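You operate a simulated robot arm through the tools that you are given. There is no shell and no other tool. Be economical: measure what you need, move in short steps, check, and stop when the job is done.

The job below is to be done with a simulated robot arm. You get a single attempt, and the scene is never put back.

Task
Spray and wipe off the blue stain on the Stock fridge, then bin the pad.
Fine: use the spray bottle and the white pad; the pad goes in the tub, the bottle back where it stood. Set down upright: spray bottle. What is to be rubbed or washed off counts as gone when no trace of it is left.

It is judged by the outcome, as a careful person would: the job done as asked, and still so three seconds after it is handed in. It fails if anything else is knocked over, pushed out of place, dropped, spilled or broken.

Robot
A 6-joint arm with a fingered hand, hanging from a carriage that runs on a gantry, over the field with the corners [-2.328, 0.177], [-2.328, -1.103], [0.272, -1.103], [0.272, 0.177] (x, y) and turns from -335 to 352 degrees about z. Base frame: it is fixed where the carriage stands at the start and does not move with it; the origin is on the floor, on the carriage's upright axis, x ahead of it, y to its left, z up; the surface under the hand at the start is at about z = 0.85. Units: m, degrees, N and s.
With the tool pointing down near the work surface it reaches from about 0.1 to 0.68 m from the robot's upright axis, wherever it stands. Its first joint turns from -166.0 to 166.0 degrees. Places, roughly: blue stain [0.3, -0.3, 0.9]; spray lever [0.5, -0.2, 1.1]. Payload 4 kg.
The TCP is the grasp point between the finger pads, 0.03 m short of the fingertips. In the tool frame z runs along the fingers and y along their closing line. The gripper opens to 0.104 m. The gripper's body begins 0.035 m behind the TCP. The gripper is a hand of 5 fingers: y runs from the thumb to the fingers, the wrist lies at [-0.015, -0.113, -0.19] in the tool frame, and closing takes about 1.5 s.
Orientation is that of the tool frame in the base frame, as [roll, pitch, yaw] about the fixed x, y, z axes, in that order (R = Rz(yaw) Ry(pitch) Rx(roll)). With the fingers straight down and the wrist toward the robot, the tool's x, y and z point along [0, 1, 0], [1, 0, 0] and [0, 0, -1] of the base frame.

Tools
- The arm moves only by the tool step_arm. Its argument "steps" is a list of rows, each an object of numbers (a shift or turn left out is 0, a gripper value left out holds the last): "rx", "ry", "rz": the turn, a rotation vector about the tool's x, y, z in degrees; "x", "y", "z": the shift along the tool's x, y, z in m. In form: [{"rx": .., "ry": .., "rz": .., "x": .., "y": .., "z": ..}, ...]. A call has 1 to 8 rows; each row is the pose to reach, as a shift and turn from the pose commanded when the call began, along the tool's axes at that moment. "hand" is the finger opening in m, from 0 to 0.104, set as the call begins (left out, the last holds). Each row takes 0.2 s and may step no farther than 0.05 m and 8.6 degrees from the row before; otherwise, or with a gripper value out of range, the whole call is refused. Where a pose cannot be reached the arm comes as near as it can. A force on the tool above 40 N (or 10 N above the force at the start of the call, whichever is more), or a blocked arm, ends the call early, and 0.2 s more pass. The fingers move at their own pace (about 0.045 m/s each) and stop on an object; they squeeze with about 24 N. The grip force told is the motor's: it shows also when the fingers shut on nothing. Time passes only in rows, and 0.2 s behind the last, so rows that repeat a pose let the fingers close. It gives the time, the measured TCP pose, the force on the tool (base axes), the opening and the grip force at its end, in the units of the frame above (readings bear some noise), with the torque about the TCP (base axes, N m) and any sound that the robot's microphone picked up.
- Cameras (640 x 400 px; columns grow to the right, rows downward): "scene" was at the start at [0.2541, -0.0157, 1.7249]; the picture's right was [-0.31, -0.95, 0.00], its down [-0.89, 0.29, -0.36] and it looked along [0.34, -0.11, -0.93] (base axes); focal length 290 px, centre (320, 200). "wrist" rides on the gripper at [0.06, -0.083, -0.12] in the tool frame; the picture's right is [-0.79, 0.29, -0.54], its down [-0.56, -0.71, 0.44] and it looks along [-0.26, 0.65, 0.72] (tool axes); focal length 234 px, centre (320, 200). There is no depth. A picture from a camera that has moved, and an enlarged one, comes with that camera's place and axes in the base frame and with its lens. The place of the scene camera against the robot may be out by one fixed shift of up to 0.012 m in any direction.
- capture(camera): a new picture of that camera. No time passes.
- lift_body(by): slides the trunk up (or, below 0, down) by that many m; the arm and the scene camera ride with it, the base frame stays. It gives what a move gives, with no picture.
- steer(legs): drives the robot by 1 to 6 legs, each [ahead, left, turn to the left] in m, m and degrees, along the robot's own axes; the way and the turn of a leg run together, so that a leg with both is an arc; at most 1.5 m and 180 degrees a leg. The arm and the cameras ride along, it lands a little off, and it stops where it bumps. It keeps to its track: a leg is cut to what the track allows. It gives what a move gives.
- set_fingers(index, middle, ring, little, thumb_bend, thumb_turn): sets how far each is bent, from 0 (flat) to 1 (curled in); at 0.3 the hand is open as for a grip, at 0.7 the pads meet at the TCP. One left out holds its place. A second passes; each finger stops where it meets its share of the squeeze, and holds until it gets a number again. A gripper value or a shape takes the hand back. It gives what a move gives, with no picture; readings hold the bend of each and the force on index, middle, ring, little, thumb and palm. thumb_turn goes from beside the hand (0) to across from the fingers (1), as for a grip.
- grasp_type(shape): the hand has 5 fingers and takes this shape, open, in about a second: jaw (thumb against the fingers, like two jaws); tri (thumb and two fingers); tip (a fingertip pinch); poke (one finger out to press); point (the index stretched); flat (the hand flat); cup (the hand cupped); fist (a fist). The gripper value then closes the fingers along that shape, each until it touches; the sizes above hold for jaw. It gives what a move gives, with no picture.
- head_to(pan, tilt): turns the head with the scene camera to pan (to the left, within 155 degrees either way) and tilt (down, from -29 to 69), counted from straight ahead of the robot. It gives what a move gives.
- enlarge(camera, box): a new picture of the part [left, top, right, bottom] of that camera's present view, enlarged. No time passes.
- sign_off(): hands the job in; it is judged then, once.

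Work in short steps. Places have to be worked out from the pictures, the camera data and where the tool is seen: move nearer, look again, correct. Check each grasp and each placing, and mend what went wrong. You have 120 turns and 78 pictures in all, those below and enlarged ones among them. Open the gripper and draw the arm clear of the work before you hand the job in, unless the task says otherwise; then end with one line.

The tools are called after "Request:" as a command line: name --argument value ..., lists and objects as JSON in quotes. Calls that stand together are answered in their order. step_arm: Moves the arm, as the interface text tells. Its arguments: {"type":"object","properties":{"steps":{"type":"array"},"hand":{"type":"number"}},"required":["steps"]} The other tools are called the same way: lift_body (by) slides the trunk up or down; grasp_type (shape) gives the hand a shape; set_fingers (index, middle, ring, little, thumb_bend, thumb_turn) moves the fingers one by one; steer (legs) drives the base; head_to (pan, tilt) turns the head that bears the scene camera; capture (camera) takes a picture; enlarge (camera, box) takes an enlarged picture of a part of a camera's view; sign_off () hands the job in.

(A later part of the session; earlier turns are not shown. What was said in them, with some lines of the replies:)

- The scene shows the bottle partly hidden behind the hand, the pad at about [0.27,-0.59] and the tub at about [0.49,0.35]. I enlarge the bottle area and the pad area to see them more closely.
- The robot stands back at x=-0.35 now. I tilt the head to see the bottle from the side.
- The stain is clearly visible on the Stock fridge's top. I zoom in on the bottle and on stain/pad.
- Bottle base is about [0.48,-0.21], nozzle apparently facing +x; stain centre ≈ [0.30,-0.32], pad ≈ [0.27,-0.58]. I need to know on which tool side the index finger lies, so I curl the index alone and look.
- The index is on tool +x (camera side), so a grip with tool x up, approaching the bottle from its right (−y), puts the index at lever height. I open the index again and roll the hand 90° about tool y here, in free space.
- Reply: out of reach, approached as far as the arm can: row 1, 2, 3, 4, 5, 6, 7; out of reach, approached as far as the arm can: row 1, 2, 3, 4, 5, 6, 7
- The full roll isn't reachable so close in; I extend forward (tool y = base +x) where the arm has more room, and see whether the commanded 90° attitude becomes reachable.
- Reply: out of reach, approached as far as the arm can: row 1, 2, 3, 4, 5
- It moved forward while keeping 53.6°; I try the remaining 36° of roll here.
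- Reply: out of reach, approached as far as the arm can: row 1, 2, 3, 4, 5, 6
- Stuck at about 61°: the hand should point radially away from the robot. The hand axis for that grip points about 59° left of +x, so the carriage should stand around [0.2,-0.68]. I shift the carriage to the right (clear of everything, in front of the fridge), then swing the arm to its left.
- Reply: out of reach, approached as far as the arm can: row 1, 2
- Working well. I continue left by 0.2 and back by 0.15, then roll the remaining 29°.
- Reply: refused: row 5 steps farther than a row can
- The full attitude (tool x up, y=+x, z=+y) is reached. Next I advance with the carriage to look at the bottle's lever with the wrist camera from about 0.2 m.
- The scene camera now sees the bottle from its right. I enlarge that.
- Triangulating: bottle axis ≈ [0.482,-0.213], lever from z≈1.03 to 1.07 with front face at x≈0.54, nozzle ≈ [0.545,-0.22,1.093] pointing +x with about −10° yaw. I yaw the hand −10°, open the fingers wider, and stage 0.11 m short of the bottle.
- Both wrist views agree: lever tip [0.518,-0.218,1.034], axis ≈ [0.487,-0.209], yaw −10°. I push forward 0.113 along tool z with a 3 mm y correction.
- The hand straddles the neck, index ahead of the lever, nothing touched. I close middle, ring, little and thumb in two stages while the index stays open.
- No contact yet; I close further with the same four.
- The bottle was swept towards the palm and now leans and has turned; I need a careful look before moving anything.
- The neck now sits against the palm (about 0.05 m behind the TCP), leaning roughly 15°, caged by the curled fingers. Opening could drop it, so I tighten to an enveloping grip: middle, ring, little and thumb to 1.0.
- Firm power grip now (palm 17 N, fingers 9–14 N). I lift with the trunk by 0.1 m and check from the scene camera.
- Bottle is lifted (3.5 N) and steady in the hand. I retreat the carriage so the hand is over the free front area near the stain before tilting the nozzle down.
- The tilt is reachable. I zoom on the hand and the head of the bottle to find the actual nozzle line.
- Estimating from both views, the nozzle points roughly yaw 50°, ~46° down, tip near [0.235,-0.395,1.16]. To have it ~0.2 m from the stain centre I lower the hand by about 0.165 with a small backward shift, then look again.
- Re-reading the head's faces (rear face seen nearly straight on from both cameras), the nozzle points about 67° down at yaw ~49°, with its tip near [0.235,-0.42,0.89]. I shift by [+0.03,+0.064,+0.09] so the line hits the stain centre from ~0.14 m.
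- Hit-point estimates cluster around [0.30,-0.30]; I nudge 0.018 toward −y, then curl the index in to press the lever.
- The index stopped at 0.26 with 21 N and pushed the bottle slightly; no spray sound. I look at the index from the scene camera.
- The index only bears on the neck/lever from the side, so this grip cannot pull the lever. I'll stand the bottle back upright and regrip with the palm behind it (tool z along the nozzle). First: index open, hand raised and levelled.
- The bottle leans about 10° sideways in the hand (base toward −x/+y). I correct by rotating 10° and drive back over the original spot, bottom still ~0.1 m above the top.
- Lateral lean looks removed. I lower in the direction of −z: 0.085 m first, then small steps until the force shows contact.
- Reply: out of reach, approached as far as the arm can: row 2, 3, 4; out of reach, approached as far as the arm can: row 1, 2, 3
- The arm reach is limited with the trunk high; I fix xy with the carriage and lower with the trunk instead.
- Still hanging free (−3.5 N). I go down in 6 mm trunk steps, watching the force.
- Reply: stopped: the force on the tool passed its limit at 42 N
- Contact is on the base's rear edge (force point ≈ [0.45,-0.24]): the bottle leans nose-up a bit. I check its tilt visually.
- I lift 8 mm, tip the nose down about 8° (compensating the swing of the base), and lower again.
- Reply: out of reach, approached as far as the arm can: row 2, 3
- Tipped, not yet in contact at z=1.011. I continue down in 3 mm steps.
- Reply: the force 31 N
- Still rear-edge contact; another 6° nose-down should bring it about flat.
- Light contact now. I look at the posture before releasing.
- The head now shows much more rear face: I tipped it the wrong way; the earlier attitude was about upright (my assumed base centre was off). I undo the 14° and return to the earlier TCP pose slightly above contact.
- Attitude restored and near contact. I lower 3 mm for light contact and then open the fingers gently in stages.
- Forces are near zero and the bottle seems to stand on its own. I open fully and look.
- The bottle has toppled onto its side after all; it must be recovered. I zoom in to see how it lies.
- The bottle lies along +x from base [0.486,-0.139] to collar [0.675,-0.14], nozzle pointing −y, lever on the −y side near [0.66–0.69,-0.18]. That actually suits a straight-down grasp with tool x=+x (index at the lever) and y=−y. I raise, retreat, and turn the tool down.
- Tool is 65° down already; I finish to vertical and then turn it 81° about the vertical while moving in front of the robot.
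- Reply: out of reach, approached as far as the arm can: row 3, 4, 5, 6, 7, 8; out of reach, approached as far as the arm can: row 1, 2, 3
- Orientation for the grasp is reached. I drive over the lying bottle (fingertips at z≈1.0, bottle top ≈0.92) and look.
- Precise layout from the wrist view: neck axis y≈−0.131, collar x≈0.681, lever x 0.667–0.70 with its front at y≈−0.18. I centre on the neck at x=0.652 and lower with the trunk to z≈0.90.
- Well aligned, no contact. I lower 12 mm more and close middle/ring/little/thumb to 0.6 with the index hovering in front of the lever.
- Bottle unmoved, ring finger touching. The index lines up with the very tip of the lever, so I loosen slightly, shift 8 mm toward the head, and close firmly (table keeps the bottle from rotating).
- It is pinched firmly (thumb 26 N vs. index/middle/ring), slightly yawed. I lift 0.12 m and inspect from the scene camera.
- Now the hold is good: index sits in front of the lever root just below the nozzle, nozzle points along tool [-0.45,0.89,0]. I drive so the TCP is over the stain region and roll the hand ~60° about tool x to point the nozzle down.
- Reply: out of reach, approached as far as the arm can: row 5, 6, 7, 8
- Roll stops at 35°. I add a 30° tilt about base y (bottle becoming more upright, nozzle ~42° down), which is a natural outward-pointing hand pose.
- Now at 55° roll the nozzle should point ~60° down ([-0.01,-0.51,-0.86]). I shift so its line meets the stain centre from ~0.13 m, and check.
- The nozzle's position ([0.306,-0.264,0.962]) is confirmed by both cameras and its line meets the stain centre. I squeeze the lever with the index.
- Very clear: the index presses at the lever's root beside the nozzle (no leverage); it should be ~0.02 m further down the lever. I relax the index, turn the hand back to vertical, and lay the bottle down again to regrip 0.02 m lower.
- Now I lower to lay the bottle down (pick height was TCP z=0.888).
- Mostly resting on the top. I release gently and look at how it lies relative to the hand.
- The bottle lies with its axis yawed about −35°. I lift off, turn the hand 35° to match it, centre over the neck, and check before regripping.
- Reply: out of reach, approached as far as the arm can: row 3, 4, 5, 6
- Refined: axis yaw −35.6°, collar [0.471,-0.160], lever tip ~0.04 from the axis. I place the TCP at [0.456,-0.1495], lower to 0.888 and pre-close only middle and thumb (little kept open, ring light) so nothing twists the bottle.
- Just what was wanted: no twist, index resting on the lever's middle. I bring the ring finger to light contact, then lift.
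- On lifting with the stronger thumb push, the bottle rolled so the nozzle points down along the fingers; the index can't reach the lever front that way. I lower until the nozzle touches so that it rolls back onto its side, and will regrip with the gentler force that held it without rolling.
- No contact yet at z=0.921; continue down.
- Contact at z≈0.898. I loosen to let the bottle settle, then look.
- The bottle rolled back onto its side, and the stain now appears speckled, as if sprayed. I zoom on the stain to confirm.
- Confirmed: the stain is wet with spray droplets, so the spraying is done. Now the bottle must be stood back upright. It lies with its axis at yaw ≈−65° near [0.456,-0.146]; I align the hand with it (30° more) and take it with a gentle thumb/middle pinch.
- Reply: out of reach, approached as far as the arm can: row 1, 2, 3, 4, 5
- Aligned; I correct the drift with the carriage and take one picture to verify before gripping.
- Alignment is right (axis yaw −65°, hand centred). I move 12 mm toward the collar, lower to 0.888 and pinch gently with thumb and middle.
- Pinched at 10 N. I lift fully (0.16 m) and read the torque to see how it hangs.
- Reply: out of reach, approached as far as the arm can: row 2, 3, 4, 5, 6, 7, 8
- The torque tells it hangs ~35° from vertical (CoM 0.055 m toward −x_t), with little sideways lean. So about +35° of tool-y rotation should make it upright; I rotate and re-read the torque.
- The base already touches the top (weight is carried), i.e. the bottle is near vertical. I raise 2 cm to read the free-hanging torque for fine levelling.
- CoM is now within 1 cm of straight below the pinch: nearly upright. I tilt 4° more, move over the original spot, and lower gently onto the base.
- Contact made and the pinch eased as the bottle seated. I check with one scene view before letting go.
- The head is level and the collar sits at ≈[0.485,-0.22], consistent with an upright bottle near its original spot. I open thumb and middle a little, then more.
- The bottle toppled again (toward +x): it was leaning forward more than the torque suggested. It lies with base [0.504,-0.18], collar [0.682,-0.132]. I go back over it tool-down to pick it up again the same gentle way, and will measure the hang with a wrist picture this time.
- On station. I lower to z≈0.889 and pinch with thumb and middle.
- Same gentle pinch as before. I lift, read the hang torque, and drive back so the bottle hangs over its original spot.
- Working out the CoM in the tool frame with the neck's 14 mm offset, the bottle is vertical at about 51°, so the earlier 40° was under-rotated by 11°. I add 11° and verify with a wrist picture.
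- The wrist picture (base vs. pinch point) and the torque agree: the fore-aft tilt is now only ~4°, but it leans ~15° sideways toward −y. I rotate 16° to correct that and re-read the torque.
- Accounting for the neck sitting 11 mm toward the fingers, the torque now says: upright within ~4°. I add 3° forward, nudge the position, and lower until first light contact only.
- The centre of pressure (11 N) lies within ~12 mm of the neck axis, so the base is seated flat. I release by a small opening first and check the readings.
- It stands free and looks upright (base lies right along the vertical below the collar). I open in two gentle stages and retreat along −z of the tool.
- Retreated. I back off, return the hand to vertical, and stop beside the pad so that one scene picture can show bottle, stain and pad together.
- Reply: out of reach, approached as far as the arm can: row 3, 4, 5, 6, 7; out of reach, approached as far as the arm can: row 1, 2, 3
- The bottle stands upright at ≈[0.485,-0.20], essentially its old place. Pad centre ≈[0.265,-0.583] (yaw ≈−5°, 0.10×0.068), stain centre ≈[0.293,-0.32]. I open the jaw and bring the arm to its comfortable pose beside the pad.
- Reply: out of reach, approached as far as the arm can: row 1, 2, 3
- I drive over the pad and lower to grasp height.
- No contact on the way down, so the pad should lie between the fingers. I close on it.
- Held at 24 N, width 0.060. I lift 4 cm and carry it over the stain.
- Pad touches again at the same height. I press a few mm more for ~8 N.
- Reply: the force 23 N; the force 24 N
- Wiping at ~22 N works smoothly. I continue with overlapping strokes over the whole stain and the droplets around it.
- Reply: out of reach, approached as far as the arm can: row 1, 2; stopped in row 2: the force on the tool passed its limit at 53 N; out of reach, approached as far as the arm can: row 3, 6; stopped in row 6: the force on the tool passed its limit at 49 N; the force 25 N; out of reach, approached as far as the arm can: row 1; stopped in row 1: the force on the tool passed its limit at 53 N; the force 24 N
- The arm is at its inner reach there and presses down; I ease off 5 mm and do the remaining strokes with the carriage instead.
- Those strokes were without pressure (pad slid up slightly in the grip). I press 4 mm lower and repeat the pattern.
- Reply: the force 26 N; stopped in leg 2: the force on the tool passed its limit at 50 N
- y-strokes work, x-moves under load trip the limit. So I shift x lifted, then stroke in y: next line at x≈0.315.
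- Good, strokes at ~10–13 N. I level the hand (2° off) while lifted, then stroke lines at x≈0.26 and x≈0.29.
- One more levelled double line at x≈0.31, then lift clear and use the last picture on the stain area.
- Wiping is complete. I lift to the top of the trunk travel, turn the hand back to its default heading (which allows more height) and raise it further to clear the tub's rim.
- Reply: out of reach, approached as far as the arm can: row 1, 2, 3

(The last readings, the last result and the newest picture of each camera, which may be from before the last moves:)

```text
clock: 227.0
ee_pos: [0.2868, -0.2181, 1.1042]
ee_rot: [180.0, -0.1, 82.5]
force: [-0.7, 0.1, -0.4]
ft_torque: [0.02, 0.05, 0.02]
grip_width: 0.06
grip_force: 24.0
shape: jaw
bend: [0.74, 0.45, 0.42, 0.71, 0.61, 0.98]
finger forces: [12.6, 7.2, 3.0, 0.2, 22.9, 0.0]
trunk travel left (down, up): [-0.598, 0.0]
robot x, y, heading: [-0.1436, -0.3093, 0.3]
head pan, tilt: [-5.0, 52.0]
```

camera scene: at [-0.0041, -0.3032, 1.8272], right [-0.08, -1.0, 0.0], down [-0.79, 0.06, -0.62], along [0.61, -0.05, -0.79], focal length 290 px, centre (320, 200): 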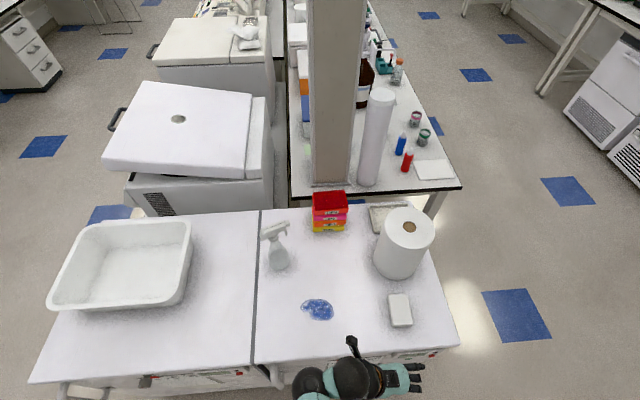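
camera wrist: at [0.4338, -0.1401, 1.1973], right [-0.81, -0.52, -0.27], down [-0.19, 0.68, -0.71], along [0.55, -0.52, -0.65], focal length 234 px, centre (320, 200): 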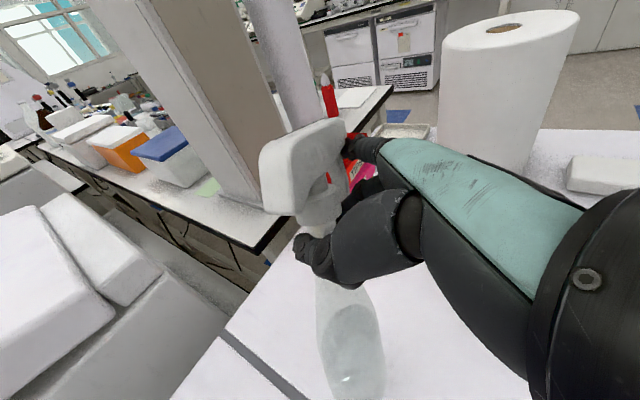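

Hand is at z=1.10. I drive left in front of the tub, turn the head toward the stain area, and use the last picture enlarged on stain and bottle.

Request:
steer --legs '[[0, 0.485, 0]]'

Request:
head_to --pan -60 --tilt 60

Request:
enlarge --camera "scene" --box '[230, 140, 410, 280]'

```text
clock: 229.9
ee_pos: [0.2846, 0.2636, 1.1034]
ee_rot: [-179.9, -0.1, 82.7]
force: [-0.6, -0.8, -0.7]
ft_torque: [0.0, -0.01, 0.02]
grip_width: 0.06
grip_force: 24.3
shape: jaw
bend: [0.74, 0.45, 0.42, 0.71, 0.61, 0.98]
finger forces: [12.6, 7.3, 3.0, 0.2, 22.8, 0.0]
trunk travel left (down, up): [-0.598, 0.0]
robot x, y, heading: [-0.1415, 0.1716, 0.5]
head pan, tilt: [-5.0, 52.0]
```

```text
clock: 231.2
ee_pos: [0.2846, 0.2653, 1.1044]
ee_rot: [180.0, -0.1, 82.7]
force: [0.6, 0.4, -0.9]
ft_torque: [-0.03, 0.02, 0.0]
grip_width: 0.06
grip_force: 24.2
shape: jaw
bend: [0.74, 0.45, 0.42, 0.71, 0.61, 0.98]
finger forces: [12.6, 7.2, 3.0, 0.2, 22.9, 0.0]
trunk travel left (down, up): [-0.598, 0.0]
robot x, y, heading: [-0.1457, 0.1755, 0.6]
head pan, tilt: [-60.0, 60.0]
```

```text
2.86 times, centred on (320, 210) of scene
camera zoom: at [0.0903, 0.1182, 1.8634], right [-0.86, -0.51, 0.0], down [-0.44, 0.75, -0.5], along [0.25, -0.43, -0.87], focal length 827 px, centre (320, 171)
```

zoom: 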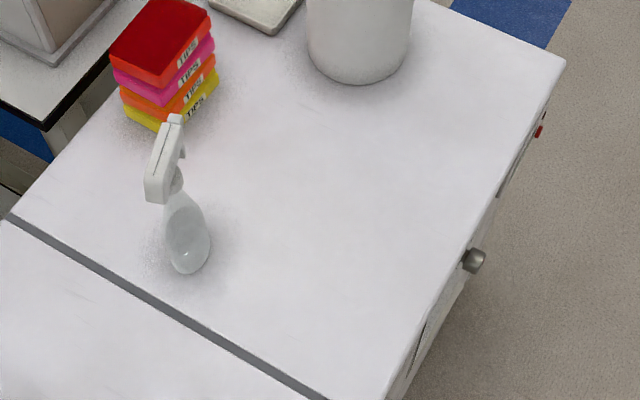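

The stain is completely gone and the bottle stands upright. Now I bin the pad: drive over the tub's middle and lower inside.

Request:
steer --legs '[[0.182, 0.003, 0]]'

Request:
lift_body --by -0.12

Request:
lift_body --by -0.06

```text
clock: 232.7
ee_pos: [0.4625, 0.266, 1.1031]
ee_rot: [-180.0, -0.1, 82.7]
force: [1.0, 0.0, -1.2]
ft_torque: [0.0, 0.0, 0.01]
grip_width: 0.0598
grip_force: 24.4
shape: jaw
bend: [0.74, 0.45, 0.42, 0.71, 0.61, 0.98]
finger forces: [12.5, 7.2, 3.0, 0.2, 22.8, 0.1]
trunk travel left (down, up): [-0.598, 0.0]
robot x, y, heading: [0.0344, 0.1735, 0.7]
head pan, tilt: [-60.0, 60.0]
```

```text
clock: 234.2
ee_pos: [0.4626, 0.2659, 0.983]
ee_rot: [-179.9, -0.2, 82.7]
force: [0.2, -0.2, -0.7]
ft_torque: [0.01, -0.02, 0.03]
grip_width: 0.0603
grip_force: 24.5
shape: jaw
bend: [0.74, 0.45, 0.42, 0.71, 0.61, 0.98]
finger forces: [12.5, 7.2, 3.1, 0.1, 22.8, 0.0]
trunk travel left (down, up): [-0.478, 0.12]
robot x, y, heading: [0.0309, 0.1654, 0.5]
head pan, tilt: [-60.0, 60.0]
```

```text
clock: 235.2
ee_pos: [0.4641, 0.2651, 0.9241]
ee_rot: [-179.8, 0.1, 82.7]
force: [0.1, 0.3, 0.3]
ft_torque: [-0.01, 0.02, -0.04]
grip_width: 0.0598
grip_force: 24.6
shape: jaw
bend: [0.74, 0.45, 0.42, 0.71, 0.61, 0.98]
finger forces: [12.6, 7.3, 3.0, 0.2, 22.8, 0.0]
trunk travel left (down, up): [-0.418, 0.18]
robot x, y, heading: [0.0319, 0.1771, 0.3]
head pan, tilt: [-60.0, 60.0]
```

Inside the tub without contact; I lower in small steps to just above its bottom.

Request:
lift_body --by -0.015

Request:
lift_body --by -0.01

```text
clock: 235.8
ee_pos: [0.4622, 0.2655, 0.9083]
ee_rot: [-179.9, -0.1, 82.7]
force: [0.4, 0.4, -0.3]
ft_torque: [-0.01, 0.04, 0.02]
grip_width: 0.0602
grip_force: 24.3
shape: jaw
bend: [0.74, 0.45, 0.42, 0.71, 0.61, 0.98]
finger forces: [12.6, 7.2, 3.0, 0.2, 22.8, 0.0]
trunk travel left (down, up): [-0.403, 0.195]
robot x, y, heading: [0.0336, 0.1759, 0.2]
head pan, tilt: [-60.0, 60.0]
```

```text
clock: 236.4
ee_pos: [0.4635, 0.2645, 0.8988]
ee_rot: [-179.9, -0.1, 82.7]
force: [-0.6, -0.2, 0.3]
ft_torque: [-0.07, 0.02, -0.02]
grip_width: 0.0599
grip_force: 23.9
shape: jaw
bend: [0.74, 0.45, 0.42, 0.71, 0.61, 0.98]
finger forces: [12.6, 7.2, 2.9, 0.2, 22.8, 0.1]
trunk travel left (down, up): [-0.393, 0.205]
robot x, y, heading: [0.0369, 0.1758, 0.7]
head pan, tilt: [-60.0, 60.0]
```

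About 1 cm above the bottom; I open the hand, then raise straight up and check nothing is left in the fingers.

Request:
step_arm --steps '[{"x": 0}, {"x": 0}, {"x": 0}, {"x": 0}, {"x": 0}, {"x": 0}, {"x": 0}, {"x": 0}]' --hand 0.104

Request:
lift_body --by 0.205

Request:
step_arm --steps '[{"x": 0}, {"x": 0}, {"x": 0}, {"x": 0}, {"x": 0}, {"x": 0}, {"x": 0}, {"x": 0}]' --hand 0.0

```text
clock: 238.2
ee_pos: [0.4626, 0.2668, 0.8992]
ee_rot: [-180.0, -0.1, 82.7]
force: [0.3, -0.1, 0.1]
ft_torque: [0.0, 0.02, 0.0]
grip_width: 0.1036
grip_force: 0.2
shape: jaw
bend: [0.3, 0.3, 0.3, 0.3, 0.3, 0.97]
finger forces: [0.0, 0.0, 0.0, 0.0, 0.0, 0.0]
trunk travel left (down, up): [-0.393, 0.205]
robot x, y, heading: [0.0354, 0.1765, 0.5]
head pan, tilt: [-60.0, 60.0]
```

```text
clock: 240.4
ee_pos: [0.462, 0.2662, 1.1033]
ee_rot: [-179.9, 0.0, 82.6]
force: [0.5, -0.4, -0.5]
ft_torque: [0.03, 0.0, 0.0]
grip_width: 0.1033
grip_force: 0.1
shape: jaw
bend: [0.3, 0.3, 0.3, 0.3, 0.3, 0.97]
finger forces: [0.0, 0.0, 0.0, 0.0, 0.1, 0.0]
trunk travel left (down, up): [-0.598, 0.0]
robot x, y, heading: [0.0338, 0.1741, 0.1]
head pan, tilt: [-60.0, 60.0]
```

```text
clock: 242.2
ee_pos: [0.463, 0.2662, 1.1036]
ee_rot: [-179.9, -0.1, 82.8]
force: [0.2, 0.9, -0.1]
ft_torque: [0.0, -0.01, -0.01]
grip_width: 0.0
grip_force: 24.1
shape: jaw
bend: [0.7, 0.7, 0.7, 0.55, 0.45, 1.0]
finger forces: [0.1, 0.0, 0.0, 0.0, 0.0, 0.0]
trunk travel left (down, up): [-0.598, 0.0]
robot x, y, heading: [0.0371, 0.1765, 0.6]
head pan, tilt: [-60.0, 60.0]
```

The hand closes fully to zero, so the pad stayed in the tub. I open the hand and draw the arm back clear of the work.

Request:
step_arm --steps '[{"x": 0}, {"x": 0}, {"x": 0}, {"x": 0}, {"x": 0}, {"x": 0}]' --hand 0.104

Request:
steer --legs '[[-0.5, 0, 0]]'

Request:
sign_off

```text
clock: 243.6
ee_pos: [0.4625, 0.2658, 1.1036]
ee_rot: [-179.9, -0.1, 82.7]
force: [0.6, 0.2, -0.1]
ft_torque: [-0.02, 0.03, -0.01]
grip_width: 0.1033
grip_force: 0.0
shape: jaw
bend: [0.3, 0.3, 0.3, 0.3, 0.3, 0.97]
finger forces: [0.0, 0.0, 0.0, 0.1, 0.0, 0.0]
trunk travel left (down, up): [-0.598, 0.0]
robot x, y, heading: [0.0324, 0.1749, 0.6]
head pan, tilt: [-60.0, 60.0]
```

```text
clock: 246.5
ee_pos: [-0.0392, 0.262, 1.1044]
ee_rot: [179.9, -0.1, 82.6]
force: [-0.5, -0.9, 0.0]
ft_torque: [0.03, -0.06, -0.02]
grip_width: 0.1041
grip_force: 0.0
shape: jaw
bend: [0.3, 0.3, 0.3, 0.3, 0.3, 0.97]
finger forces: [0.1, 0.0, 0.0, 0.2, 0.0, 0.1]
trunk travel left (down, up): [-0.598, 0.0]
robot x, y, heading: [-0.4692, 0.171, 0.2]
head pan, tilt: [-60.0, 60.0]
```

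```text
The job is handed in.
```

The blue stain was sprayed and wiped off with no trace in the last picture, the pad was released inside the tub (not photographed there), and the spray bottle stands upright about 1 cm from its old spot; it toppled twice while I was setting it down, and the spray came out while I was regripping it, not on a deliberate squeeze.
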